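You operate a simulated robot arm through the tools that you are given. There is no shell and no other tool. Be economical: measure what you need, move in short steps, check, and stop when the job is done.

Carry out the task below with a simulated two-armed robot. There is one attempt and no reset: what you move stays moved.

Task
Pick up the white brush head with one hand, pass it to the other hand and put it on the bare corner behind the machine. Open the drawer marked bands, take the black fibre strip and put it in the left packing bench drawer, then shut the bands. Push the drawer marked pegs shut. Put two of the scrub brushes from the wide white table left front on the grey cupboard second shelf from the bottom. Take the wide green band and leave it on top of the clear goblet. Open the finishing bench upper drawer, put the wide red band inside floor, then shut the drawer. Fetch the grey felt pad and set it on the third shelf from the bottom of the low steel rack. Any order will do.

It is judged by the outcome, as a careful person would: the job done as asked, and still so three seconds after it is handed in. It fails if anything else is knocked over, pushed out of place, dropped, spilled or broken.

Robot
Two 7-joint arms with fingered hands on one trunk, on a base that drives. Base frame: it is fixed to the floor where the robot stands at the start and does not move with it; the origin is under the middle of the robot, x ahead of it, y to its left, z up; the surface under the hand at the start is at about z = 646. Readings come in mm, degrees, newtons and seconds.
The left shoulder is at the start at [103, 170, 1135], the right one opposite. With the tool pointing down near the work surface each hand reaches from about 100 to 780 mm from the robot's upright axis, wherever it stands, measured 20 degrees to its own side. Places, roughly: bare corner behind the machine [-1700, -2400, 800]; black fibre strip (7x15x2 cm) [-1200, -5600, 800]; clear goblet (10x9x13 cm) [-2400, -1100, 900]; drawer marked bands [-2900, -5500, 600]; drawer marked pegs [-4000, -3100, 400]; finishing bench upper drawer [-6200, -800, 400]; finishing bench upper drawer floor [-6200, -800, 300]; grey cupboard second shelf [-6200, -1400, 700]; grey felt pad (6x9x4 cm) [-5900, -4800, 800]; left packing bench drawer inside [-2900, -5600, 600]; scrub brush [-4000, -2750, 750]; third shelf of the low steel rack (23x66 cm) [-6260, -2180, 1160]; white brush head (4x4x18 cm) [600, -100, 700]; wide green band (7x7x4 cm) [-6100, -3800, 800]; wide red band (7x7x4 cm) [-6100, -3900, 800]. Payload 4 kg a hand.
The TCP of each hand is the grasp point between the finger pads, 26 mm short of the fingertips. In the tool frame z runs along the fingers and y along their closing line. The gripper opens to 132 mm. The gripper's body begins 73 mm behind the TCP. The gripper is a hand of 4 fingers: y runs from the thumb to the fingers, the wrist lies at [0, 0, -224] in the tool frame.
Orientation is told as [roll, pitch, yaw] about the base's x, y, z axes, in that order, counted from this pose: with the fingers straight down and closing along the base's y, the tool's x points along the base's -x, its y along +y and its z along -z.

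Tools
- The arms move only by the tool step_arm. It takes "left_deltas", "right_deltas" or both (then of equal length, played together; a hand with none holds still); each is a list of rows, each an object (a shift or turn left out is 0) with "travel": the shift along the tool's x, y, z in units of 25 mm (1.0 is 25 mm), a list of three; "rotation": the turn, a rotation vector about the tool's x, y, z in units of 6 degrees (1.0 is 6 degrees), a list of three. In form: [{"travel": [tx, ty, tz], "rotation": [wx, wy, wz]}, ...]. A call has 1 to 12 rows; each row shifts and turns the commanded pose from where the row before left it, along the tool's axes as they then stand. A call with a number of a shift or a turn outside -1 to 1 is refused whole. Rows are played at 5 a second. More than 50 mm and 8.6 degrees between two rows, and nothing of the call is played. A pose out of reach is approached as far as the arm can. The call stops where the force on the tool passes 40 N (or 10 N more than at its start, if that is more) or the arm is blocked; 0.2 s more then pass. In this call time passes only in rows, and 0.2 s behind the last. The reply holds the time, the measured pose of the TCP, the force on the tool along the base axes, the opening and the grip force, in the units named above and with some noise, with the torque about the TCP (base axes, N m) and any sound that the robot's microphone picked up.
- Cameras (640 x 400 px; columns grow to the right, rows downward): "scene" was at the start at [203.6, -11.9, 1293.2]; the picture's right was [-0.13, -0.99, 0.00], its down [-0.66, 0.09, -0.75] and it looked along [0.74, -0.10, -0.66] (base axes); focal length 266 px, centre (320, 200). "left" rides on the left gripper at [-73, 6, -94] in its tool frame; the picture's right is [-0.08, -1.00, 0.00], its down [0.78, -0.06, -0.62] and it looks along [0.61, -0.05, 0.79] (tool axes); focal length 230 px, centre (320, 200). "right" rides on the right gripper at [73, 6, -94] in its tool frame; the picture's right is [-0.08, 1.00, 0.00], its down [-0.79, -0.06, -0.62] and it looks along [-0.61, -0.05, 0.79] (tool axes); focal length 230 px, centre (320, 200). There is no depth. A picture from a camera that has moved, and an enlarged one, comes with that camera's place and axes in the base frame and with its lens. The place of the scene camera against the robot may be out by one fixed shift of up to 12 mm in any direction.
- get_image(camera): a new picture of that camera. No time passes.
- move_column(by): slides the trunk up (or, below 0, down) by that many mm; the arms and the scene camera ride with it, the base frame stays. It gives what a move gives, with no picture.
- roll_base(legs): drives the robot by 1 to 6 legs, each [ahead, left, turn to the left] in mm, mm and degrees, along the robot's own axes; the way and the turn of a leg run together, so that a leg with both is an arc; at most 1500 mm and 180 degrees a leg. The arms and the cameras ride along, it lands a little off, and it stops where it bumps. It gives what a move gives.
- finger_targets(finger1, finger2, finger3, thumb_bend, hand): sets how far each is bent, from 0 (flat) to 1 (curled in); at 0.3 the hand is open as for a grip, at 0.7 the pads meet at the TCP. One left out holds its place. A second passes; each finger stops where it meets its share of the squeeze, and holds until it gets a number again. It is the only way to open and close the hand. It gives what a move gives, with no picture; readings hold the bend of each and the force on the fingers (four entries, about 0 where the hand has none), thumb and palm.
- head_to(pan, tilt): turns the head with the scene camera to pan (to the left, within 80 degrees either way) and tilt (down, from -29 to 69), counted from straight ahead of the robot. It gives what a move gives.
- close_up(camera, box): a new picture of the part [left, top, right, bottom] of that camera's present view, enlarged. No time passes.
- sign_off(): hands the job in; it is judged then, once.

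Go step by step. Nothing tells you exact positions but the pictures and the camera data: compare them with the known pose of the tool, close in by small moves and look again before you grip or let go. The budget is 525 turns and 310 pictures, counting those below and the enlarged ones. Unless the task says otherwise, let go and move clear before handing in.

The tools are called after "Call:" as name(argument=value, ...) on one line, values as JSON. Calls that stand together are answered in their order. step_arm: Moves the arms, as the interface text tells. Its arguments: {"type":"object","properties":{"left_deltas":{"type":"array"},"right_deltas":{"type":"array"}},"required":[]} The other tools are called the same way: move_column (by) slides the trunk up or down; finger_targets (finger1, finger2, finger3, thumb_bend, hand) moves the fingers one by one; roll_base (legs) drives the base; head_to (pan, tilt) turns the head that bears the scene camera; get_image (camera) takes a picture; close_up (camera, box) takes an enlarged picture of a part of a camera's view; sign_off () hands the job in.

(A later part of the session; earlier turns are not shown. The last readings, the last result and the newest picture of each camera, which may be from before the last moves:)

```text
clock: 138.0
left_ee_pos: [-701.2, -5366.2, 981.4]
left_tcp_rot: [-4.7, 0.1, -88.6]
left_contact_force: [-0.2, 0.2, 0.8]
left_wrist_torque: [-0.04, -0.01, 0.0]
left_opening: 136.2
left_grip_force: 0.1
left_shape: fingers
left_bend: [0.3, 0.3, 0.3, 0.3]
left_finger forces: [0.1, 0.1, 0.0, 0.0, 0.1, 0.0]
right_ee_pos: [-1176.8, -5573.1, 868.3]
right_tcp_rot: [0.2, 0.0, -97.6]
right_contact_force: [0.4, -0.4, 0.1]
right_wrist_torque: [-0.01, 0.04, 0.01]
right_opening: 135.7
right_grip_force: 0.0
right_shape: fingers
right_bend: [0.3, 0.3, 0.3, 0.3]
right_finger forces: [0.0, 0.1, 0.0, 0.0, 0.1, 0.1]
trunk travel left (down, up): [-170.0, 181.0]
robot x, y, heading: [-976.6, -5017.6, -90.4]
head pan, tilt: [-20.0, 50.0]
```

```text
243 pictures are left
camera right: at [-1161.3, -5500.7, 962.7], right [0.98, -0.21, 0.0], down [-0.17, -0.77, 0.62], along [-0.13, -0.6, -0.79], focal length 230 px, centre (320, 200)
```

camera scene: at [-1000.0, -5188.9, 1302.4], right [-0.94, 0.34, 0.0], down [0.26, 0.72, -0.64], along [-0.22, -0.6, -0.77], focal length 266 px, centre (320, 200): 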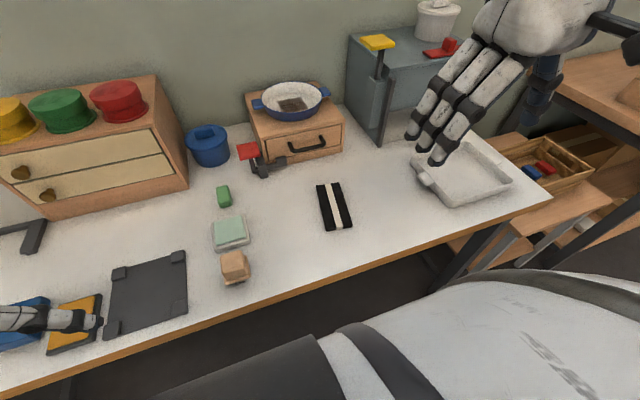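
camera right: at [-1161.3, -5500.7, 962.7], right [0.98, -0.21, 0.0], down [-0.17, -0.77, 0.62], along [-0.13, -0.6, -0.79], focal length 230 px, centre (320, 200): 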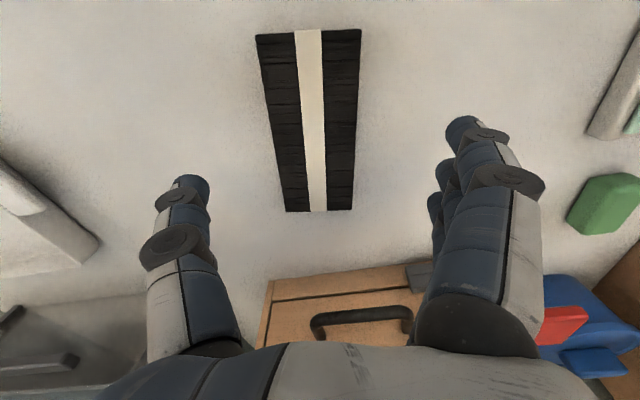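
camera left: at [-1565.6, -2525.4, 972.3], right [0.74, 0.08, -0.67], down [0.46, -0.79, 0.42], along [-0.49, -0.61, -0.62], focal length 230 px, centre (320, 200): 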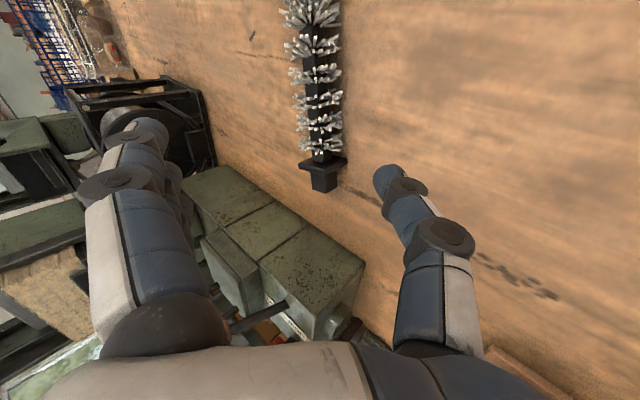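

Well aligned. Shift 6 mm and descend to just above the table.

Call:
step_arm(right_deltas=[{"travel": [0.1, -0.25, 0.8]}, {"travel": [0, 0, 0.8]}, {"travel": [0, 0, 0.8]}, {"travel": [0, 0, 0.7]}])

Call:
get_image(camera="right")

Call:
close_up(camera="scene", box=[260, 120, 460, 260])

```text
clock: 139.0
left_ee_pos: [-702.9, -5365.9, 982.4]
left_tcp_rot: [-4.8, 0.0, -88.6]
left_contact_force: [-1.3, -0.3, -1.5]
left_wrist_torque: [0.03, 0.02, -0.03]
left_opening: 136.3
left_grip_force: 0.1
left_shape: fingers
left_bend: [0.3, 0.3, 0.3, 0.3]
left_finger forces: [0.0, 0.0, 0.1, 0.0, 0.0, 0.0]
right_ee_pos: [-1182.9, -5569.9, 802.6]
right_tcp_rot: [0.0, -0.3, -97.6]
right_contact_force: [-4.6, 12.1, 26.3]
right_wrist_torque: [0.2, -1.1, 0.42]
right_opening: 138.4
right_grip_force: 13.8
right_shape: fingers
right_bend: [0.3, 0.3, 0.3, 0.3]
right_finger forces: [8.2, 6.8, 6.0, 0.1, 5.8, 0.0]
trunk travel left (down, up): [-170.0, 181.0]
robot x, y, heading: [-976.0, -5014.7, -90.5]
head pan, tilt: [-20.0, 50.0]
stopped in row 4 (right hand): the force on the tool passed its limit at 50 N (the readings are from after the stop); the commanded pose is now the measured one
```

```text
242 pictures are left
camera right: at [-1166.9, -5498.4, 897.0], right [0.98, -0.21, 0.0], down [-0.16, -0.77, 0.62], along [-0.13, -0.61, -0.78], focal length 230 px, centre (320, 200)
```

right: 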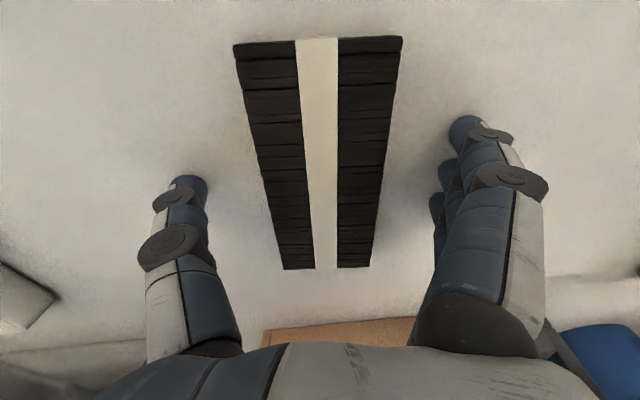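

```text
2.86 times, centred on (360, 190) of scene
camera zoom: at [-1000.0, -5187.4, 1303.0], right [-0.94, 0.35, 0.0], down [0.26, 0.72, -0.64], along [-0.22, -0.6, -0.77], focal length 760 px, centre (206, 229)
```

zoom: 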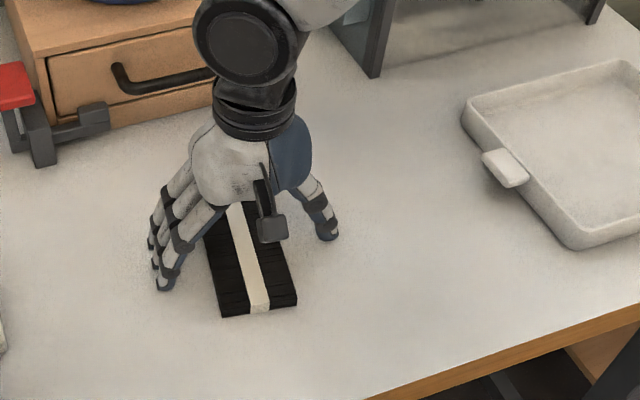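

Fingertips touched the table at TCP z≈803. Lift 4 mm and close on the strip.

Call:
step_arm(right_deltas=[{"travel": [0, 0, -0.2]}])

Call:
finger_targets(hand="right", finger1=0.5, finger2=0.5, finger3=0.5, thumb_bend=0.5)

Call:
get_image(camera="right")

```text
clock: 139.4
left_ee_pos: [-701.9, -5366.6, 981.4]
left_tcp_rot: [-4.7, 0.0, -88.6]
left_contact_force: [-0.4, -0.1, 0.4]
left_wrist_torque: [0.03, -0.06, 0.05]
left_opening: 136.6
left_grip_force: 0.0
left_shape: fingers
left_bend: [0.3, 0.3, 0.3, 0.3]
left_finger forces: [0.0, 0.1, 0.1, 0.0, 0.0, 0.0]
right_ee_pos: [-1182.1, -5570.3, 804.7]
right_tcp_rot: [0.1, -0.2, -97.7]
right_contact_force: [0.1, 1.2, 2.3]
right_wrist_torque: [0.05, -0.05, 0.04]
right_opening: 137.3
right_grip_force: 1.0
right_shape: fingers
right_bend: [0.3, 0.3, 0.3, 0.3]
right_finger forces: [0.5, 0.5, 0.5, 0.1, 0.7, 0.0]
trunk travel left (down, up): [-170.0, 181.0]
robot x, y, heading: [-979.5, -5017.7, -90.4]
head pan, tilt: [-20.0, 50.0]
```

```text
clock: 140.0
left_ee_pos: [-700.6, -5365.0, 981.7]
left_tcp_rot: [-4.8, 0.0, -88.6]
left_contact_force: [0.4, 0.8, 0.4]
left_wrist_torque: [-0.02, -0.02, -0.01]
left_opening: 136.5
left_grip_force: 0.1
left_shape: fingers
left_bend: [0.3, 0.3, 0.3, 0.3]
left_finger forces: [0.0, 0.1, 0.0, 0.0, 0.0, 0.0]
right_ee_pos: [-1179.6, -5573.8, 811.6]
right_tcp_rot: [0.4, -0.9, -97.6]
right_contact_force: [2.0, 4.5, 29.5]
right_wrist_torque: [0.42, 0.09, -0.06]
right_opening: 82.8
right_grip_force: 14.8
right_shape: fingers
right_bend: [0.48, 0.49, 0.49, 0.48]
right_finger forces: [8.2, 4.6, 1.1, 0.0, 14.9, 0.1]
trunk travel left (down, up): [-170.0, 181.0]
robot x, y, heading: [-981.3, -5017.4, -90.1]
head pan, tilt: [-20.0, 50.0]
stopped (right hand): the force on the tool passed its limit at 41 N (the readings are from after the stop); the commanded pose is now the measured one
```

```text
240 pictures are left
camera right: at [-1164.7, -5500.4, 905.0], right [0.98, -0.21, 0.01], down [-0.17, -0.76, 0.63], along [-0.12, -0.62, -0.78], focal length 230 px, centre (320, 200)
```

right: 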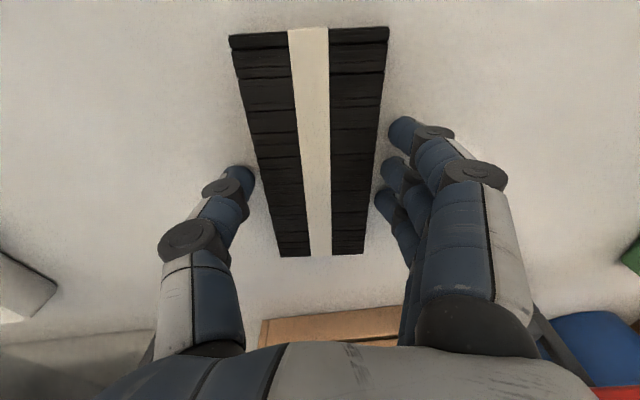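

Closing lowers the tips, so raise 4 mm and close on the strip.

Call:
step_arm(right_deltas=[{"travel": [0, 0, -0.2]}])

Call:
finger_targets(hand="right", finger1=0.62, finger2=0.62, finger3=0.62, thumb_bend=0.62)

Call:
get_image(camera="right")

```text
clock: 140.4
left_ee_pos: [-701.4, -5366.6, 981.2]
left_tcp_rot: [-4.7, 0.1, -88.6]
left_contact_force: [0.2, -0.6, 0.5]
left_wrist_torque: [-0.03, -0.03, 0.01]
left_opening: 136.5
left_grip_force: 0.0
left_shape: fingers
left_bend: [0.3, 0.3, 0.3, 0.3]
left_finger forces: [0.0, 0.0, 0.0, 0.0, 0.1, 0.0]
right_ee_pos: [-1181.2, -5574.2, 813.9]
right_tcp_rot: [0.3, -0.6, -97.5]
right_contact_force: [0.8, -1.8, 11.3]
right_wrist_torque: [0.08, 0.01, 0.02]
right_opening: 79.6
right_grip_force: 5.2
right_shape: fingers
right_bend: [0.48, 0.49, 0.49, 0.49]
right_finger forces: [3.1, 1.8, 0.5, 0.1, 5.2, 0.1]
trunk travel left (down, up): [-170.0, 181.0]
robot x, y, heading: [-976.1, -5016.2, -90.1]
head pan, tilt: [-20.0, 50.0]
```

```text
clock: 141.4
left_ee_pos: [-701.6, -5366.1, 981.6]
left_tcp_rot: [-4.6, 0.1, -88.6]
left_contact_force: [-0.9, -0.9, 0.6]
left_wrist_torque: [-0.02, 0.0, -0.04]
left_opening: 136.3
left_grip_force: 0.1
left_shape: fingers
left_bend: [0.3, 0.3, 0.3, 0.3]
left_finger forces: [0.0, 0.0, 0.0, 0.0, 0.1, 0.0]
right_ee_pos: [-1180.9, -5573.9, 813.5]
right_tcp_rot: [0.3, -0.6, -97.7]
right_contact_force: [0.5, -0.1, 1.2]
right_wrist_torque: [0.07, -0.09, -0.01]
right_opening: 65.8
right_grip_force: 17.3
right_shape: fingers
right_bend: [0.55, 0.54, 0.55, 0.55]
right_finger forces: [6.7, 5.7, 5.1, 0.1, 16.2, 0.1]
trunk travel left (down, up): [-170.0, 181.0]
robot x, y, heading: [-979.2, -5020.8, -90.2]
head pan, tilt: [-20.0, 50.0]
```

```text
239 pictures are left
camera right: at [-1166.5, -5500.9, 906.1], right [0.98, -0.21, 0.01], down [-0.17, -0.76, 0.62], along [-0.13, -0.61, -0.78], focal length 230 px, centre (320, 200)
```

right: 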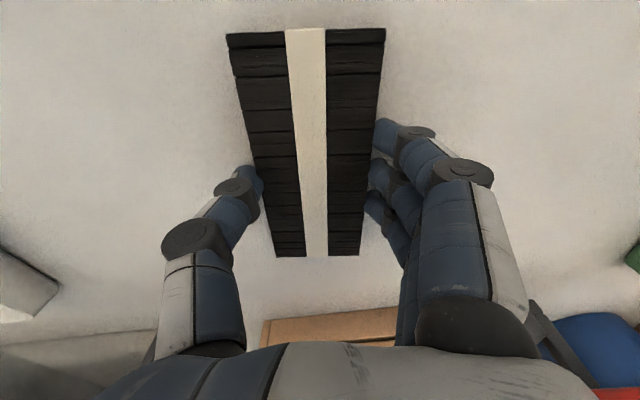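

Gripped with 17 N. Lift.

Call:
step_arm(right_deltas=[{"travel": [0, 0, -0.4]}, {"travel": [0, 0, -0.6]}, {"travel": [0, 0, -1]}, {"travel": [0, 0, -1]}, {"travel": [0, 0, -1]}, {"travel": [0, 0, -1]}, {"travel": [0, 0, -1]}, {"travel": [0, 0, -1]}, {"travel": [0, 0, -1]}, {"travel": [0, 0, -1]}])

Call:
get_image(camera="right")

```text
clock: 143.6
left_ee_pos: [-702.7, -5365.7, 982.5]
left_tcp_rot: [-4.6, 0.1, -88.6]
left_contact_force: [-0.2, 0.0, -0.5]
left_wrist_torque: [-0.04, -0.02, 0.0]
left_opening: 136.2
left_grip_force: 0.1
left_shape: fingers
left_bend: [0.3, 0.3, 0.3, 0.3]
left_finger forces: [0.0, 0.0, 0.0, 0.0, 0.0, 0.1]
right_ee_pos: [-1181.6, -5571.1, 1039.7]
right_tcp_rot: [0.3, -0.5, -97.6]
right_contact_force: [-0.3, 0.7, -0.6]
right_wrist_torque: [0.01, 0.0, 0.01]
right_opening: 65.6
right_grip_force: 15.8
right_shape: fingers
right_bend: [0.55, 0.55, 0.55, 0.55]
right_finger forces: [5.8, 5.5, 5.1, 0.0, 16.4, 0.0]
trunk travel left (down, up): [-170.0, 181.0]
robot x, y, heading: [-978.5, -5020.8, -90.2]
head pan, tilt: [-20.0, 50.0]
```

```text
238 pictures are left
camera right: at [-1166.5, -5498.5, 1132.1], right [0.98, -0.21, 0.01], down [-0.17, -0.76, 0.62], along [-0.13, -0.61, -0.78], focal length 230 px, centre (320, 200)
```

right: 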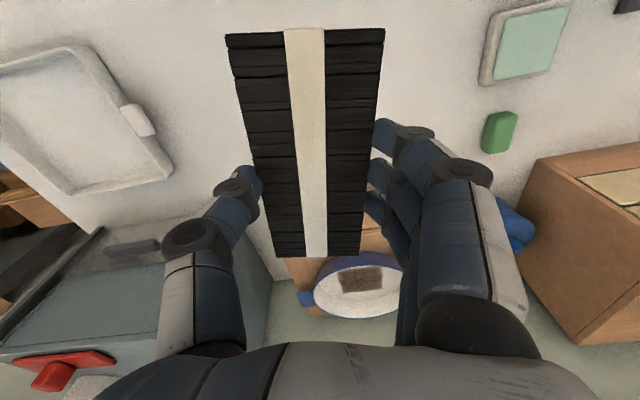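

Holding it well. Back away and slide right to the packing bench.

Call:
roll_base(legs=[[-550, 0, 0], [0, -1500, 0]])

Call:
head_to(pan=-10, tilt=35)

Call:
get_image(camera="scene")

```text
clock: 159.7
left_ee_pos: [-2207.9, -4802.7, 981.6]
left_tcp_rot: [-4.8, 0.1, -89.1]
left_contact_force: [-0.1, -0.2, 0.0]
left_wrist_torque: [0.01, 0.04, 0.0]
left_opening: 136.5
left_grip_force: 0.1
left_shape: fingers
left_bend: [0.3, 0.3, 0.3, 0.3]
left_finger forces: [0.1, 0.1, 0.0, 0.1, 0.1, 0.0]
right_ee_pos: [-2688.9, -5001.3, 1037.6]
right_tcp_rot: [0.3, -0.7, -98.2]
right_contact_force: [0.9, -0.4, -0.4]
right_wrist_torque: [0.03, 0.01, -0.01]
right_opening: 65.8
right_grip_force: 16.6
right_shape: fingers
right_bend: [0.55, 0.55, 0.55, 0.55]
right_finger forces: [5.8, 5.5, 5.1, 0.0, 16.4, 0.0]
trunk travel left (down, up): [-170.0, 181.0]
robot x, y, heading: [-2478.5, -4449.9, -90.8]
head pan, tilt: [-20.0, 50.0]
```

```text
clock: 160.5
left_ee_pos: [-2207.7, -4800.9, 982.4]
left_tcp_rot: [-4.6, 0.1, -89.1]
left_contact_force: [0.1, 0.5, 0.1]
left_wrist_torque: [-0.01, 0.01, 0.03]
left_opening: 136.5
left_grip_force: 0.0
left_shape: fingers
left_bend: [0.3, 0.3, 0.3, 0.3]
left_finger forces: [0.0, 0.1, 0.1, 0.1, 0.0, 0.1]
right_ee_pos: [-2688.6, -5001.5, 1037.6]
right_tcp_rot: [0.3, -0.6, -98.2]
right_contact_force: [-0.6, 0.5, -0.5]
right_wrist_torque: [-0.01, -0.02, 0.02]
right_opening: 65.8
right_grip_force: 16.2
right_shape: fingers
right_bend: [0.55, 0.55, 0.55, 0.55]
right_finger forces: [5.8, 5.6, 5.2, 0.0, 16.4, 0.0]
trunk travel left (down, up): [-170.0, 181.0]
robot x, y, heading: [-2480.0, -4455.2, -90.8]
head pan, tilt: [-10.0, 35.0]
```

```text
237 pictures are left
camera scene: at [-2493.3, -4636.1, 1324.0], right [-0.98, 0.19, 0.0], down [0.11, 0.56, -0.82], along [-0.15, -0.8, -0.57], focal length 266 px, centre (320, 200)
```

scene: 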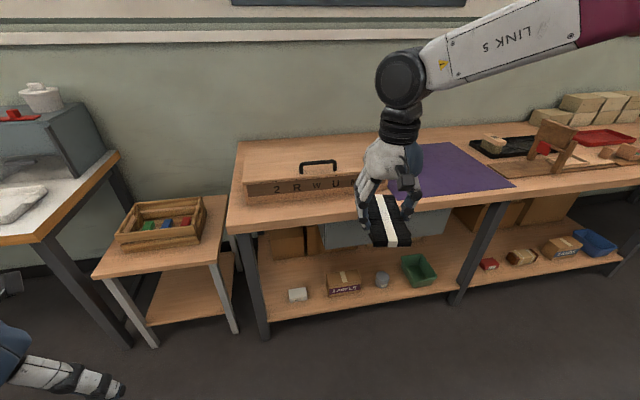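

The grey drawer is under the bench top, hidden behind the hand. I'll pull the right hand back and aside for a view.

Call:
step_arm(right_deltas=[{"travel": [1, -0.7, 0]}, {"travel": [1, -0.7, 0]}, {"travel": [1, -0.7, 0]}, {"travel": [1, -0.7, 0]}, {"travel": [1, -0.7, 0]}, {"travel": [1, -0.7, 0]}, {"travel": [1, -0.7, 0]}, {"travel": [1, -0.7, 0]}])

Call:
get_image(camera="scene")

Call:
close_up(camera="scene", box=[230, 180, 490, 320])

```text
clock: 162.3
left_ee_pos: [-2207.8, -4802.6, 982.8]
left_tcp_rot: [-4.7, 0.1, -89.1]
left_contact_force: [0.0, 0.2, -0.2]
left_wrist_torque: [-0.02, -0.01, 0.01]
left_opening: 136.3
left_grip_force: 0.0
left_shape: fingers
left_bend: [0.3, 0.3, 0.3, 0.3]
left_finger forces: [0.0, 0.1, 0.0, 0.0, 0.0, 0.0]
right_ee_pos: [-2800.4, -4784.2, 1035.0]
right_tcp_rot: [0.3, -0.7, -98.2]
right_contact_force: [0.1, 0.0, -0.7]
right_wrist_torque: [-0.03, -0.03, -0.05]
right_opening: 65.8
right_grip_force: 16.3
right_shape: fingers
right_bend: [0.55, 0.55, 0.55, 0.55]
right_finger forces: [5.7, 5.5, 5.1, 0.0, 16.4, 0.0]
trunk travel left (down, up): [-170.0, 181.0]
robot x, y, heading: [-2480.1, -4452.5, -90.7]
head pan, tilt: [-10.0, 35.0]
```

```text
236 pictures are left
camera scene: at [-2493.8, -4635.6, 1324.2], right [-0.98, 0.19, 0.0], down [0.11, 0.56, -0.82], along [-0.15, -0.81, -0.57], focal length 266 px, centre (320, 200)
```

scene: 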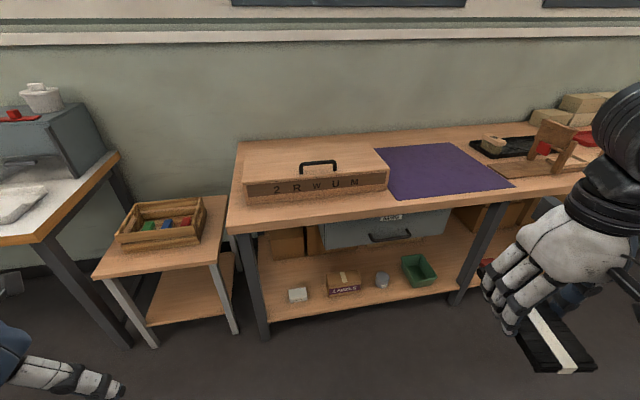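

```text
2.46 times, centred on (360, 250) of scene
camera zoom: at [-2493.8, -4635.6, 1324.2], right [-0.98, 0.19, 0.0], down [0.11, 0.56, -0.82], along [-0.15, -0.81, -0.57], focal length 655 px, centre (222, 77)
```

zoom: 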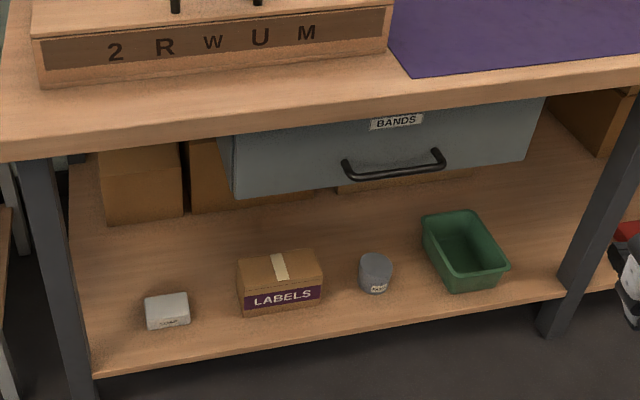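

The BANDS drawer handle is around [-2930,-5400,570], recessed under the top. I'll turn the left hand to point forward with vertical closing to grasp the bar.

Call:
step_arm(left_deltas=[{"travel": [-1, -0.3, 0], "rotation": [0, -1, 0]}, {"travel": [-1, -0.3, 0], "rotation": [0, -1, 0]}, {"travel": [-0.8, -0.3, 0.5], "rotation": [0, -1, 0]}, {"travel": [-0.7, -0.3, 0.6], "rotation": [0, -1, 0]}, {"travel": [-0.6, 0, 0.6], "rotation": [0, -1, 0]}, {"travel": [-0.5, 0, 0.7], "rotation": [0, -1, 0]}, {"rotation": [0, -1, 0]}, {"rotation": [0, -1, 0]}, {"rotation": [0, -1, 0]}, {"rotation": [0, -1, 0]}, {"rotation": [0, -1, 0]}, {"rotation": [0, -1, 0]}])

Call:
step_arm(left_deltas=[{"rotation": [0, -1, 0]}, {"rotation": [0, -1, 0]}, {"rotation": [0, -1, 0]}, {"rotation": [0, 0, -1]}, {"rotation": [0, 0, -1]}, {"rotation": [0, 0, -1]}, {"rotation": [0, 0, -1]}, {"rotation": [0, 0, -1]}, {"rotation": [0, 0, -1]}, {"rotation": [0, 0, -1]}, {"rotation": [0, 0, -1]}, {"rotation": [0, 0, -1]}])

Call:
step_arm(left_deltas=[{"rotation": [0, 0, -1]}, {"rotation": [0, 0, -1]}, {"rotation": [0, 0, -1]}, {"rotation": [0, 0, -1]}, {"rotation": [0, 0, -1]}, {"rotation": [0, 0, -1]}])

Call:
get_image(camera="left")

Call:
get_image(camera="scene")

```text
clock: 164.9
left_ee_pos: [-2165.7, -5002.6, 1022.9]
left_tcp_rot: [-21.8, -69.3, -66.2]
left_contact_force: [0.1, -0.7, -0.6]
left_wrist_torque: [0.03, 0.0, 0.0]
left_opening: 136.9
left_grip_force: 0.0
left_shape: fingers
left_bend: [0.3, 0.3, 0.3, 0.3]
left_finger forces: [0.1, 0.1, 0.0, 0.1, 0.0, 0.0]
left hand out of reach, approached as far as the arm can: row 5, 7, 8, 9, 10, 11, 12
right_ee_pos: [-2800.0, -4783.5, 1035.8]
right_tcp_rot: [0.3, -0.7, -98.2]
right_contact_force: [0.0, -0.3, -1.2]
right_wrist_torque: [0.01, 0.01, -0.02]
right_opening: 65.4
right_grip_force: 15.8
right_shape: fingers
right_bend: [0.55, 0.55, 0.55, 0.55]
right_finger forces: [5.8, 5.4, 5.2, 0.1, 16.3, 0.1]
trunk travel left (down, up): [-170.0, 181.0]
robot x, y, heading: [-2483.0, -4450.4, -90.4]
head pan, tilt: [-10.0, 35.0]
```

```text
clock: 167.5
left_ee_pos: [-2172.9, -5020.3, 1112.2]
left_tcp_rot: [-90.0, -31.2, 0.8]
left_contact_force: [-0.1, 0.3, 0.0]
left_wrist_torque: [-0.02, -0.01, 0.0]
left_opening: 136.3
left_grip_force: 0.0
left_shape: fingers
left_bend: [0.3, 0.3, 0.3, 0.3]
left_finger forces: [0.0, 0.1, 0.1, 0.0, 0.0, 0.0]
left hand out of reach, approached as far as the arm can: row 1, 2, 3
right_ee_pos: [-2799.5, -4783.7, 1035.4]
right_tcp_rot: [0.3, -0.6, -98.2]
right_contact_force: [0.0, -0.2, -1.2]
right_wrist_torque: [0.0, -0.02, 0.02]
right_opening: 65.6
right_grip_force: 16.1
right_shape: fingers
right_bend: [0.55, 0.55, 0.55, 0.55]
right_finger forces: [5.7, 5.6, 5.1, 0.1, 16.3, 0.0]
trunk travel left (down, up): [-170.0, 181.0]
robot x, y, heading: [-2480.5, -4452.1, -90.6]
head pan, tilt: [-10.0, 35.0]
```

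```text
clock: 168.9
left_ee_pos: [-2173.7, -5020.5, 1112.6]
left_tcp_rot: [-89.9, 4.9, 0.8]
left_contact_force: [-0.3, -0.2, 0.0]
left_wrist_torque: [0.0, 0.0, 0.0]
left_opening: 136.2
left_grip_force: 0.2
left_shape: fingers
left_bend: [0.3, 0.3, 0.3, 0.3]
left_finger forces: [0.0, 0.0, 0.0, 0.1, 0.0, 0.0]
right_ee_pos: [-2799.0, -4785.3, 1034.4]
right_tcp_rot: [0.3, -0.6, -98.3]
right_contact_force: [0.3, 0.2, -0.2]
right_wrist_torque: [0.0, 0.03, -0.01]
right_opening: 65.5
right_grip_force: 16.4
right_shape: fingers
right_bend: [0.55, 0.55, 0.55, 0.55]
right_finger forces: [5.6, 5.5, 5.1, 0.1, 16.2, 0.0]
trunk travel left (down, up): [-170.0, 181.0]
robot x, y, heading: [-2478.3, -4448.2, -90.7]
head pan, tilt: [-10.0, 35.0]
```

```text
234 pictures are left
camera left: at [-2101.5, -4925.8, 1100.8], right [0.16, 0.0, 0.99], down [-0.79, 0.6, 0.13], along [-0.6, -0.8, 0.1], focal length 230 px, centre (320, 200)
```

left: 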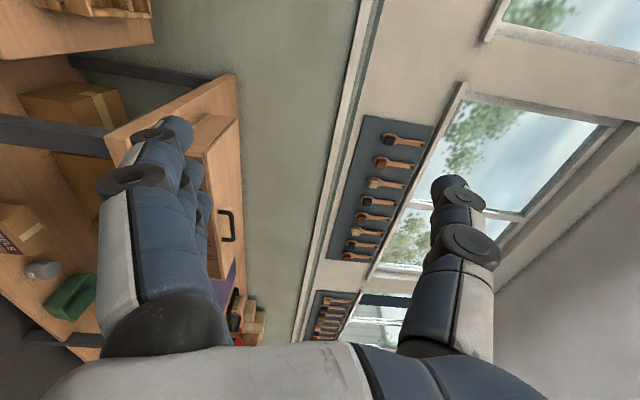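

```text
233 pictures are left
camera scene: at [-2493.0, -4636.0, 1324.1], right [-0.98, 0.19, 0.0], down [0.11, 0.56, -0.82], along [-0.15, -0.8, -0.57], focal length 266 px, centre (320, 200)
```

scene: 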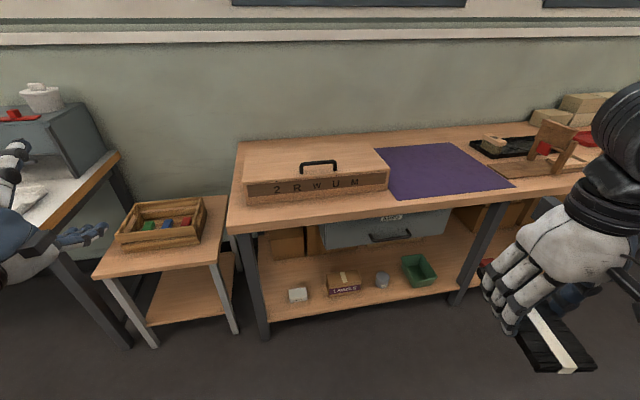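

Left hand points forward with vertical closing. Slide right 650, lower the trunk and bring the hand down.

Call:
roll_base(legs=[[0, -650, 0]])

Call:
move_column(by=-150)

Call:
step_arm(left_deltas=[{"travel": [0, 1, -0.2]}, {"travel": [0, 1, -0.2]}, {"travel": [0, 1, -0.2]}, {"travel": [0, 1, -0.2]}, {"travel": [0, 1, -0.2]}, {"travel": [0, 1, -0.2]}, {"travel": [0, 1, -0.2]}, {"travel": [0, 1, -0.2]}, {"travel": [0, 1, 0]}, {"travel": [0, 1, 0]}, {"travel": [0, 1, 0]}, {"travel": [0, 1, 0]}])

Call:
head_to(pan=10, tilt=40)

Call:
get_image(camera="scene")

Call:
get_image(camera="left")

```text
clock: 175.0
left_ee_pos: [-2818.3, -5012.2, 1111.4]
left_tcp_rot: [-89.9, 4.7, 1.1]
left_contact_force: [0.4, 0.4, -0.6]
left_wrist_torque: [0.03, 0.02, 0.01]
left_opening: 136.2
left_grip_force: 0.1
left_shape: fingers
left_bend: [0.3, 0.3, 0.3, 0.3]
left_finger forces: [0.1, 0.0, 0.0, 0.0, 0.0, 0.0]
right_ee_pos: [-3447.1, -4775.8, 1035.4]
right_tcp_rot: [0.3, -0.5, -98.1]
right_contact_force: [0.2, 0.1, -0.7]
right_wrist_torque: [0.01, 0.02, -0.01]
right_opening: 65.8
right_grip_force: 16.3
right_shape: fingers
right_bend: [0.55, 0.55, 0.55, 0.55]
right_finger forces: [5.7, 5.4, 5.2, 0.0, 16.3, 0.1]
trunk travel left (down, up): [-170.0, 181.0]
robot x, y, heading: [-3122.8, -4443.3, -90.6]
head pan, tilt: [-10.0, 35.0]
```

```text
clock: 176.8
left_ee_pos: [-2818.2, -5049.2, 747.5]
left_tcp_rot: [-63.6, 3.5, 3.0]
left_contact_force: [-0.3, -0.3, 0.3]
left_wrist_torque: [-0.02, 0.01, 0.03]
left_opening: 136.5
left_grip_force: 0.0
left_shape: fingers
left_bend: [0.3, 0.3, 0.3, 0.3]
left_finger forces: [0.0, 0.0, 0.0, 0.0, 0.0, 0.0]
right_ee_pos: [-3445.3, -4802.8, 795.2]
right_tcp_rot: [-2.9, 22.5, -98.6]
right_contact_force: [0.0, -0.4, 0.4]
right_wrist_torque: [0.02, 0.02, -0.01]
right_opening: 65.8
right_grip_force: 15.9
right_shape: fingers
right_bend: [0.55, 0.55, 0.55, 0.55]
right_finger forces: [5.7, 5.5, 5.1, 0.1, 16.3, 0.1]
trunk travel left (down, up): [-20.0, 331.0]
robot x, y, heading: [-3128.5, -4443.4, -90.9]
head pan, tilt: [-10.0, 35.0]
```

```text
clock: 179.4
left_ee_pos: [-2842.7, -4881.4, 496.0]
left_tcp_rot: [-63.6, 3.5, 2.9]
left_contact_force: [0.5, -0.2, -0.8]
left_wrist_torque: [0.0, 0.02, -0.02]
left_opening: 136.2
left_grip_force: 0.2
left_shape: fingers
left_bend: [0.3, 0.3, 0.3, 0.3]
left_finger forces: [0.0, 0.1, 0.1, 0.1, 0.1, 0.1]
right_ee_pos: [-3446.0, -4803.4, 794.5]
right_tcp_rot: [-2.9, 22.6, -98.6]
right_contact_force: [0.8, -0.2, -1.4]
right_wrist_torque: [0.0, 0.0, -0.03]
right_opening: 65.6
right_grip_force: 16.3
right_shape: fingers
right_bend: [0.55, 0.55, 0.55, 0.55]
right_finger forces: [5.7, 5.4, 5.1, 0.0, 16.3, 0.1]
trunk travel left (down, up): [-20.0, 331.0]
robot x, y, heading: [-3127.2, -4438.5, -90.5]
head pan, tilt: [-10.0, 35.0]
```

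```text
clock: 180.2
left_ee_pos: [-2843.1, -4882.2, 495.3]
left_tcp_rot: [-63.5, 3.4, 2.9]
left_contact_force: [-0.4, -0.8, 0.1]
left_wrist_torque: [-0.02, 0.04, -0.01]
left_opening: 136.1
left_grip_force: 0.1
left_shape: fingers
left_bend: [0.3, 0.3, 0.3, 0.3]
left_finger forces: [0.0, 0.0, 0.0, 0.1, 0.0, 0.1]
right_ee_pos: [-3446.3, -4803.0, 795.4]
right_tcp_rot: [-2.9, 22.5, -98.7]
right_contact_force: [1.2, 0.6, -0.3]
right_wrist_torque: [-0.01, 0.0, 0.0]
right_opening: 65.7
right_grip_force: 16.4
right_shape: fingers
right_bend: [0.55, 0.55, 0.55, 0.55]
right_finger forces: [5.7, 5.5, 5.1, 0.0, 16.3, 0.0]
trunk travel left (down, up): [-20.0, 331.0]
robot x, y, heading: [-3128.2, -4438.2, -90.7]
head pan, tilt: [10.0, 40.0]
```

```text
232 pictures are left
camera scene: at [-3111.0, -4779.9, 1142.7], right [-0.99, -0.16, 0.0], down [-0.1, 0.63, -0.77], along [0.12, -0.76, -0.64], focal length 266 px, centre (320, 200)
```

scene: 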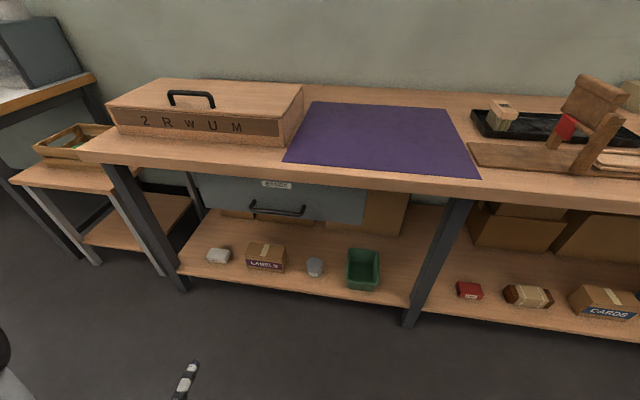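

```text
231 pictures are left
camera left: at [-2771.5, -4791.9, 528.5], right [0.15, -0.44, 0.89], down [-0.79, 0.49, 0.38], along [-0.6, -0.76, -0.27], focal length 230 px, centre (320, 200)
```

left: 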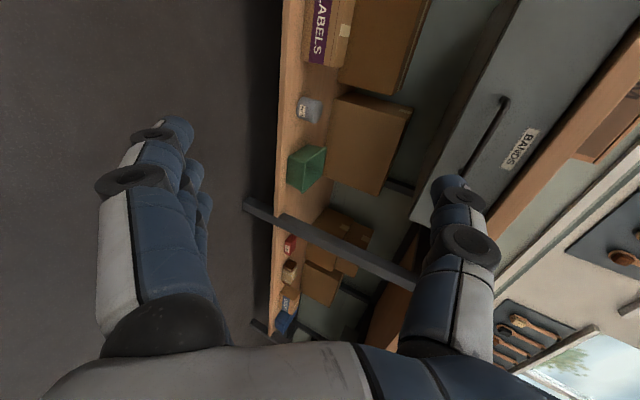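

Trunk leans when lowered; the hand tilted. From both cameras the handle is near [-2897,-5343,625]. Level the hand and raise it.

Call:
step_arm(left_deltas=[{"rotation": [0.88, 0, 0]}, {"rotation": [0.88, 0, 0]}, {"rotation": [0.88, 0, 0]}, {"rotation": [0.88, 0, 0]}, {"rotation": [0.88, 0, 0]}, {"travel": [0, -1, 0]}, {"travel": [0, -1, 0]}, {"travel": [0, -1, 0]}, {"travel": [0, -1, 0]}, {"travel": [0, -1, 0]}])

Call:
get_image(camera="left")

Call:
get_image(camera="scene")

```text
clock: 182.4
left_ee_pos: [-2835.5, -4880.9, 621.5]
left_tcp_rot: [-89.8, 3.5, 2.8]
left_contact_force: [-0.3, -0.2, -0.9]
left_wrist_torque: [0.0, 0.02, -0.02]
left_opening: 136.2
left_grip_force: 0.1
left_shape: fingers
left_bend: [0.3, 0.3, 0.3, 0.3]
left_finger forces: [0.1, 0.0, 0.0, 0.0, 0.1, 0.0]
right_ee_pos: [-3446.5, -4802.9, 794.3]
right_tcp_rot: [-2.9, 22.6, -98.6]
right_contact_force: [-0.3, -0.6, -0.6]
right_wrist_torque: [-0.03, -0.02, 0.0]
right_opening: 65.5
right_grip_force: 16.1
right_shape: fingers
right_bend: [0.55, 0.55, 0.55, 0.55]
right_finger forces: [5.6, 5.5, 5.1, 0.0, 16.3, 0.1]
trunk travel left (down, up): [-20.0, 331.0]
robot x, y, heading: [-3127.4, -4439.4, -90.8]
head pan, tilt: [10.0, 40.0]
```

```text
230 pictures are left
camera left: at [-2767.0, -4784.8, 611.7], right [0.14, 0.01, 0.99], down [-0.81, 0.58, 0.11], along [-0.57, -0.82, 0.08], focal length 230 px, centre (320, 200)
```

left: 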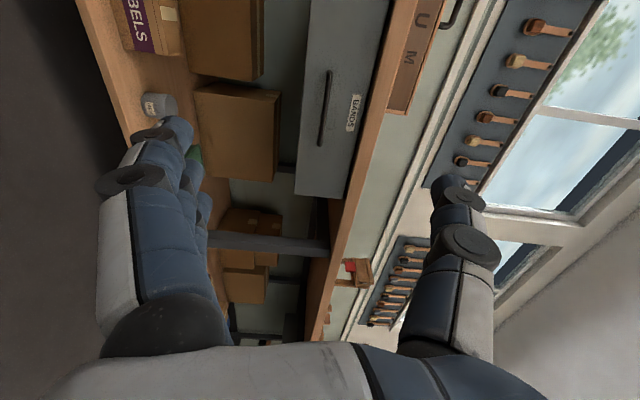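

```text
229 pictures are left
camera scene: at [-3110.9, -4779.8, 1142.8], right [-0.99, -0.16, 0.0], down [-0.1, 0.63, -0.77], along [0.12, -0.76, -0.64], focal length 266 px, centre (320, 200)
```

scene: 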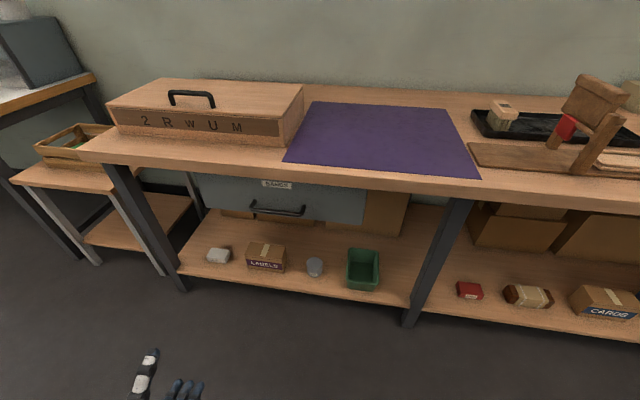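

Drive closer so the hand is ~90 mm short of the handle.

Call:
roll_base(legs=[[350, -54, 0]])

Call:
get_image(camera="left")

Call:
get_image(camera="scene")

```text
clock: 184.7
left_ee_pos: [-2893.7, -5227.2, 620.9]
left_tcp_rot: [-89.9, 3.5, 2.9]
left_contact_force: [-0.5, -0.4, 0.6]
left_wrist_torque: [-0.01, 0.02, 0.02]
left_opening: 136.3
left_grip_force: 0.0
left_shape: fingers
left_bend: [0.3, 0.3, 0.3, 0.3]
left_finger forces: [0.0, 0.0, 0.0, 0.0, 0.0, 0.0]
right_ee_pos: [-3504.3, -5149.6, 794.7]
right_tcp_rot: [-2.9, 22.7, -98.7]
right_contact_force: [0.7, -0.2, -0.8]
right_wrist_torque: [0.01, 0.02, 0.01]
right_opening: 65.6
right_grip_force: 16.4
right_shape: fingers
right_bend: [0.55, 0.55, 0.55, 0.55]
right_finger forces: [5.7, 5.5, 5.1, 0.0, 16.3, 0.1]
trunk travel left (down, up): [-20.0, 331.0]
robot x, y, heading: [-3185.9, -4789.0, -90.4]
head pan, tilt: [10.0, 40.0]
```

```text
228 pictures are left
camera left: at [-2824.3, -5130.5, 611.2], right [0.14, 0.01, 0.99], down [-0.81, 0.58, 0.11], along [-0.57, -0.82, 0.08], focal length 230 px, centre (320, 200)
```

left: 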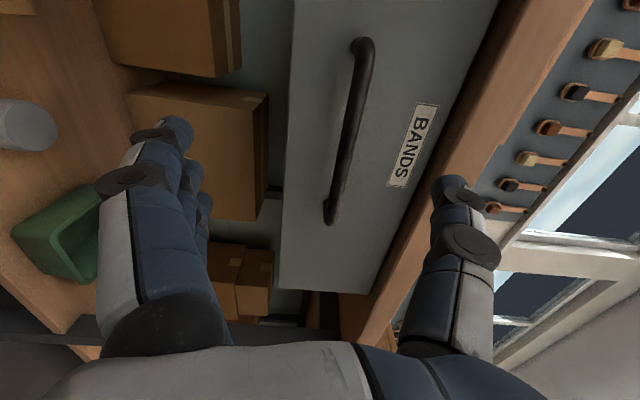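

```text
227 pictures are left
camera scene: at [-3168.3, -5125.8, 1142.6], right [-0.99, -0.16, 0.0], down [-0.1, 0.63, -0.77], along [0.12, -0.76, -0.64], focal length 266 px, centre (320, 200)
```

scene: 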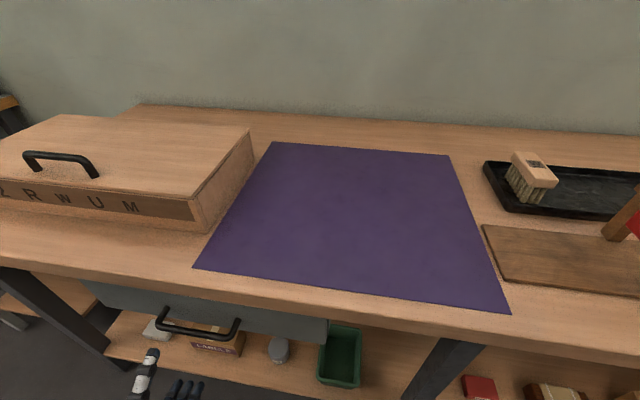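

The handle is about [-2895,-5356,650]. Raise the hand 30 mm, half-close the thumb to clear the table edge, then approach.

Call:
finger_targets(hand="left", thumb_bend=0.5, finger1=0.45, finger2=0.45, finger3=0.45)

Call:
step_arm(left_deltas=[{"travel": [0, -0.6, 0.4]}, {"travel": [0, -0.6, 0.6]}, {"travel": [0, 0, 0.8]}, {"travel": [0, 0, 0.8]}])

Call:
get_image(camera="left")

```text
clock: 185.7
left_ee_pos: [-2892.0, -5227.4, 622.2]
left_tcp_rot: [-89.9, 3.5, 2.8]
left_contact_force: [-0.4, 0.7, -0.7]
left_wrist_torque: [0.01, -0.04, -0.01]
left_opening: 79.5
left_grip_force: 0.0
left_shape: fingers
left_bend: [0.45, 0.45, 0.45, 0.5]
left_finger forces: [0.1, 0.1, 0.0, 0.1, 0.1, 0.1]
right_ee_pos: [-3504.2, -5148.0, 794.5]
right_tcp_rot: [-2.9, 22.6, -98.8]
right_contact_force: [0.0, 0.7, -1.3]
right_wrist_torque: [-0.02, 0.01, -0.04]
right_opening: 65.2
right_grip_force: 16.2
right_shape: fingers
right_bend: [0.55, 0.55, 0.55, 0.55]
right_finger forces: [5.7, 5.5, 5.2, 0.0, 16.2, 0.1]
trunk travel left (down, up): [-20.0, 331.0]
robot x, y, heading: [-3185.2, -4787.0, -90.8]
head pan, tilt: [10.0, 40.0]
```

```text
clock: 186.7
left_ee_pos: [-2887.4, -5291.5, 651.2]
left_tcp_rot: [-89.9, 3.5, 2.8]
left_contact_force: [-0.5, 0.0, -0.5]
left_wrist_torque: [0.03, 0.0, 0.03]
left_opening: 79.6
left_grip_force: 0.1
left_shape: fingers
left_bend: [0.45, 0.45, 0.45, 0.5]
left_finger forces: [0.0, 0.1, 0.0, 0.0, 0.1, 0.0]
right_ee_pos: [-3502.9, -5148.8, 793.7]
right_tcp_rot: [-2.8, 22.7, -98.6]
right_contact_force: [-0.2, -0.5, -0.7]
right_wrist_torque: [0.01, -0.03, -0.02]
right_opening: 65.6
right_grip_force: 16.9
right_shape: fingers
right_bend: [0.55, 0.55, 0.55, 0.55]
right_finger forces: [5.8, 5.4, 5.2, 0.0, 16.3, 0.0]
trunk travel left (down, up): [-20.0, 331.0]
robot x, y, heading: [-3182.5, -4788.7, -90.6]
head pan, tilt: [10.0, 40.0]
```

```text
226 pictures are left
camera left: at [-2818.8, -5195.6, 641.4], right [0.14, 0.01, 0.99], down [-0.81, 0.58, 0.11], along [-0.57, -0.82, 0.08], focal length 230 px, centre (320, 200)
```

left: 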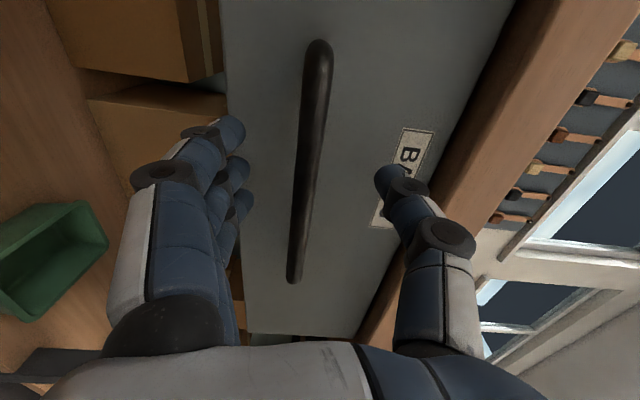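

Handle passes between thumb and fingers. Advance 50 mm, lower slightly and close.

Call:
step_arm(left_deltas=[{"travel": [0.15, 0.15, 0.7]}, {"travel": [0.15, 0.15, 0.7]}, {"travel": [0, 0, 0.6]}])

Call:
finger_targets(hand="left", thumb_bend=0.75, finger1=0.75, finger2=0.75, finger3=0.75)

Call:
get_image(camera="left")

```text
clock: 187.2
left_ee_pos: [-2890.4, -5309.6, 642.3]
left_tcp_rot: [-89.2, 3.4, 2.9]
left_contact_force: [-1.5, 15.8, 2.2]
left_wrist_torque: [-0.84, -0.04, -0.08]
left_opening: 83.4
left_grip_force: 8.6
left_shape: fingers
left_bend: [0.45, 0.45, 0.46, 0.5]
left_finger forces: [0.0, 0.0, 1.2, 0.0, 15.9, 0.0]
right_ee_pos: [-3504.0, -5148.2, 794.0]
right_tcp_rot: [-2.9, 22.5, -98.6]
right_contact_force: [0.2, 0.2, -0.4]
right_wrist_torque: [0.0, -0.02, -0.02]
right_opening: 65.5
right_grip_force: 16.1
right_shape: fingers
right_bend: [0.55, 0.55, 0.55, 0.55]
right_finger forces: [5.6, 5.5, 5.1, 0.1, 16.2, 0.1]
trunk travel left (down, up): [-20.0, 331.0]
robot x, y, heading: [-3182.9, -4787.4, -90.4]
head pan, tilt: [10.0, 40.0]
stopped in row 2 (left hand): the force on the tool passed its limit at 59 N (the readings are from after the stop); the commanded pose is now the measured one
```

```text
clock: 188.2
left_ee_pos: [-2890.9, -5311.5, 642.5]
left_tcp_rot: [-89.4, 3.4, 2.9]
left_contact_force: [0.9, -0.1, 0.9]
left_wrist_torque: [0.04, 0.03, -0.02]
left_opening: 8.5
left_grip_force: 0.1
left_shape: fingers
left_bend: [0.75, 0.72, 0.75, 0.74]
left_finger forces: [0.0, 0.1, 0.0, 0.1, 0.0, 0.1]
right_ee_pos: [-3502.4, -5149.0, 794.0]
right_tcp_rot: [-2.9, 22.5, -98.6]
right_contact_force: [-0.2, -0.4, -0.3]
right_wrist_torque: [0.0, -0.01, 0.02]
right_opening: 65.5
right_grip_force: 16.3
right_shape: fingers
right_bend: [0.55, 0.55, 0.55, 0.55]
right_finger forces: [5.7, 5.5, 5.1, 0.0, 16.3, 0.0]
trunk travel left (down, up): [-20.0, 331.0]
robot x, y, heading: [-3183.6, -4787.6, -90.9]
head pan, tilt: [10.0, 40.0]
```

```text
225 pictures are left
camera left: at [-2822.5, -5214.6, 634.1], right [0.14, -0.01, 0.99], down [-0.81, 0.58, 0.12], along [-0.57, -0.82, 0.07], focal length 230 px, centre (320, 200)
```

left: 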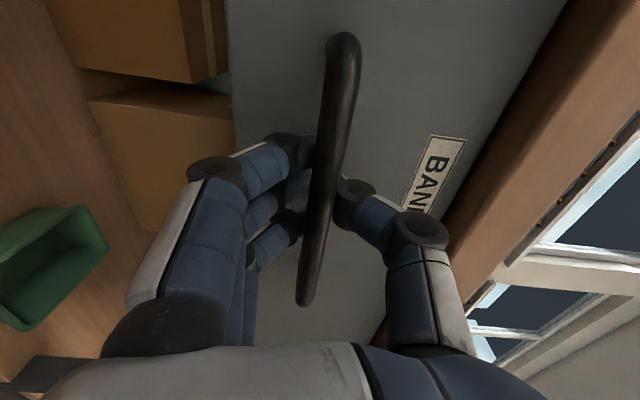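

The fingers closed behind the bar, hooking it. Pull by driving back a little first.

Call:
roll_base(legs=[[-80, 0, 0]])

Call:
get_image(camera="left")

Call:
get_image(camera="scene")

```text
clock: 189.3
left_ee_pos: [-2889.7, -5230.7, 642.3]
left_tcp_rot: [-89.3, 3.3, 2.8]
left_contact_force: [0.4, 0.5, 0.1]
left_wrist_torque: [-0.01, -0.02, 0.0]
left_opening: 8.2
left_grip_force: 0.1
left_shape: fingers
left_bend: [0.75, 0.72, 0.75, 0.74]
left_finger forces: [0.1, 0.0, 0.1, 0.1, 0.0, 0.0]
right_ee_pos: [-3503.4, -5070.3, 794.5]
right_tcp_rot: [-3.0, 22.5, -98.6]
right_contact_force: [0.5, -0.1, -0.1]
right_wrist_torque: [-0.03, 0.0, 0.0]
right_opening: 65.7
right_grip_force: 16.0
right_shape: fingers
right_bend: [0.55, 0.55, 0.55, 0.55]
right_finger forces: [5.8, 5.4, 5.1, 0.0, 16.3, 0.0]
trunk travel left (down, up): [-20.0, 331.0]
robot x, y, heading: [-3183.1, -4711.9, -90.6]
head pan, tilt: [10.0, 40.0]
```

```text
224 pictures are left
camera left: at [-2821.6, -5134.9, 634.3], right [0.14, -0.01, 0.99], down [-0.81, 0.57, 0.12], along [-0.57, -0.82, 0.07], focal length 230 px, centre (320, 200)
```

left: 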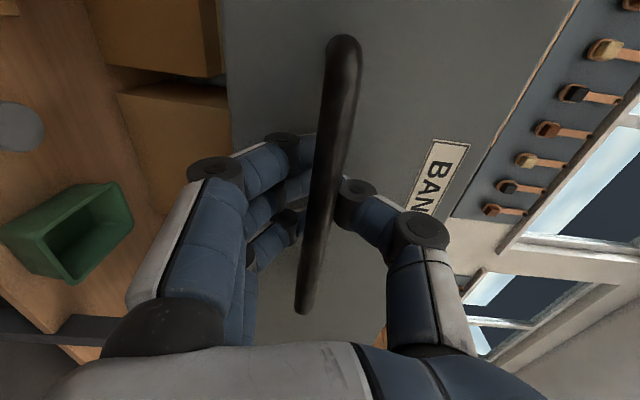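

```text
223 pictures are left
camera scene: at [-3166.9, -5045.5, 1142.9], right [-0.99, -0.16, 0.0], down [-0.11, 0.63, -0.77], along [0.13, -0.76, -0.64], focal length 266 px, centre (320, 200)
```

scene: 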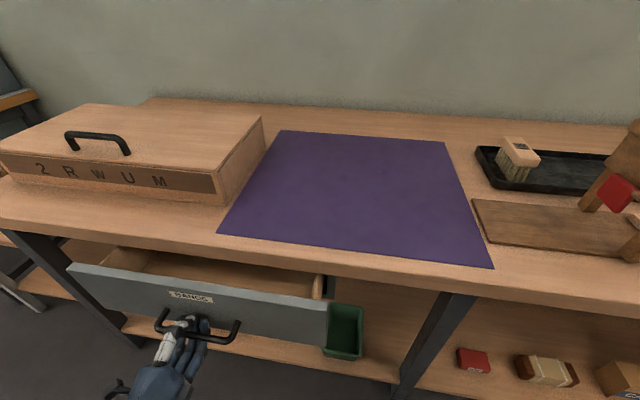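

The drawer is opening. Pull 200 mm more.

Call:
roll_base(legs=[[-200, 0, 0]])

Call:
get_image(camera="scene")

```text
clock: 190.9
left_ee_pos: [-2886.2, -5032.8, 643.0]
left_tcp_rot: [-89.2, 3.5, 2.9]
left_contact_force: [-0.6, -0.7, 0.6]
left_wrist_torque: [0.0, -0.02, -0.03]
left_opening: 8.6
left_grip_force: 0.1
left_shape: fingers
left_bend: [0.75, 0.72, 0.75, 0.74]
left_finger forces: [0.0, 0.1, 0.0, 0.0, 0.0, 0.0]
right_ee_pos: [-3500.0, -4871.5, 794.6]
right_tcp_rot: [-2.9, 22.6, -98.5]
right_contact_force: [0.2, 0.8, -0.6]
right_wrist_torque: [-0.02, 0.0, 0.0]
right_opening: 65.5
right_grip_force: 16.6
right_shape: fingers
right_bend: [0.55, 0.55, 0.55, 0.55]
right_finger forces: [5.7, 5.5, 5.0, 0.1, 16.3, 0.0]
trunk travel left (down, up): [-20.0, 331.0]
robot x, y, heading: [-3178.9, -4513.6, -90.9]
head pan, tilt: [10.0, 40.0]
```

```text
222 pictures are left
camera scene: at [-3165.1, -4846.7, 1142.9], right [-0.99, -0.16, 0.0], down [-0.11, 0.63, -0.77], along [0.13, -0.76, -0.64], focal length 266 px, centre (320, 200)
```

scene: 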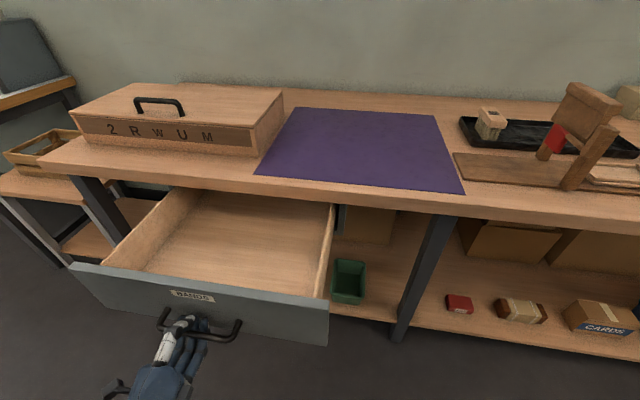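

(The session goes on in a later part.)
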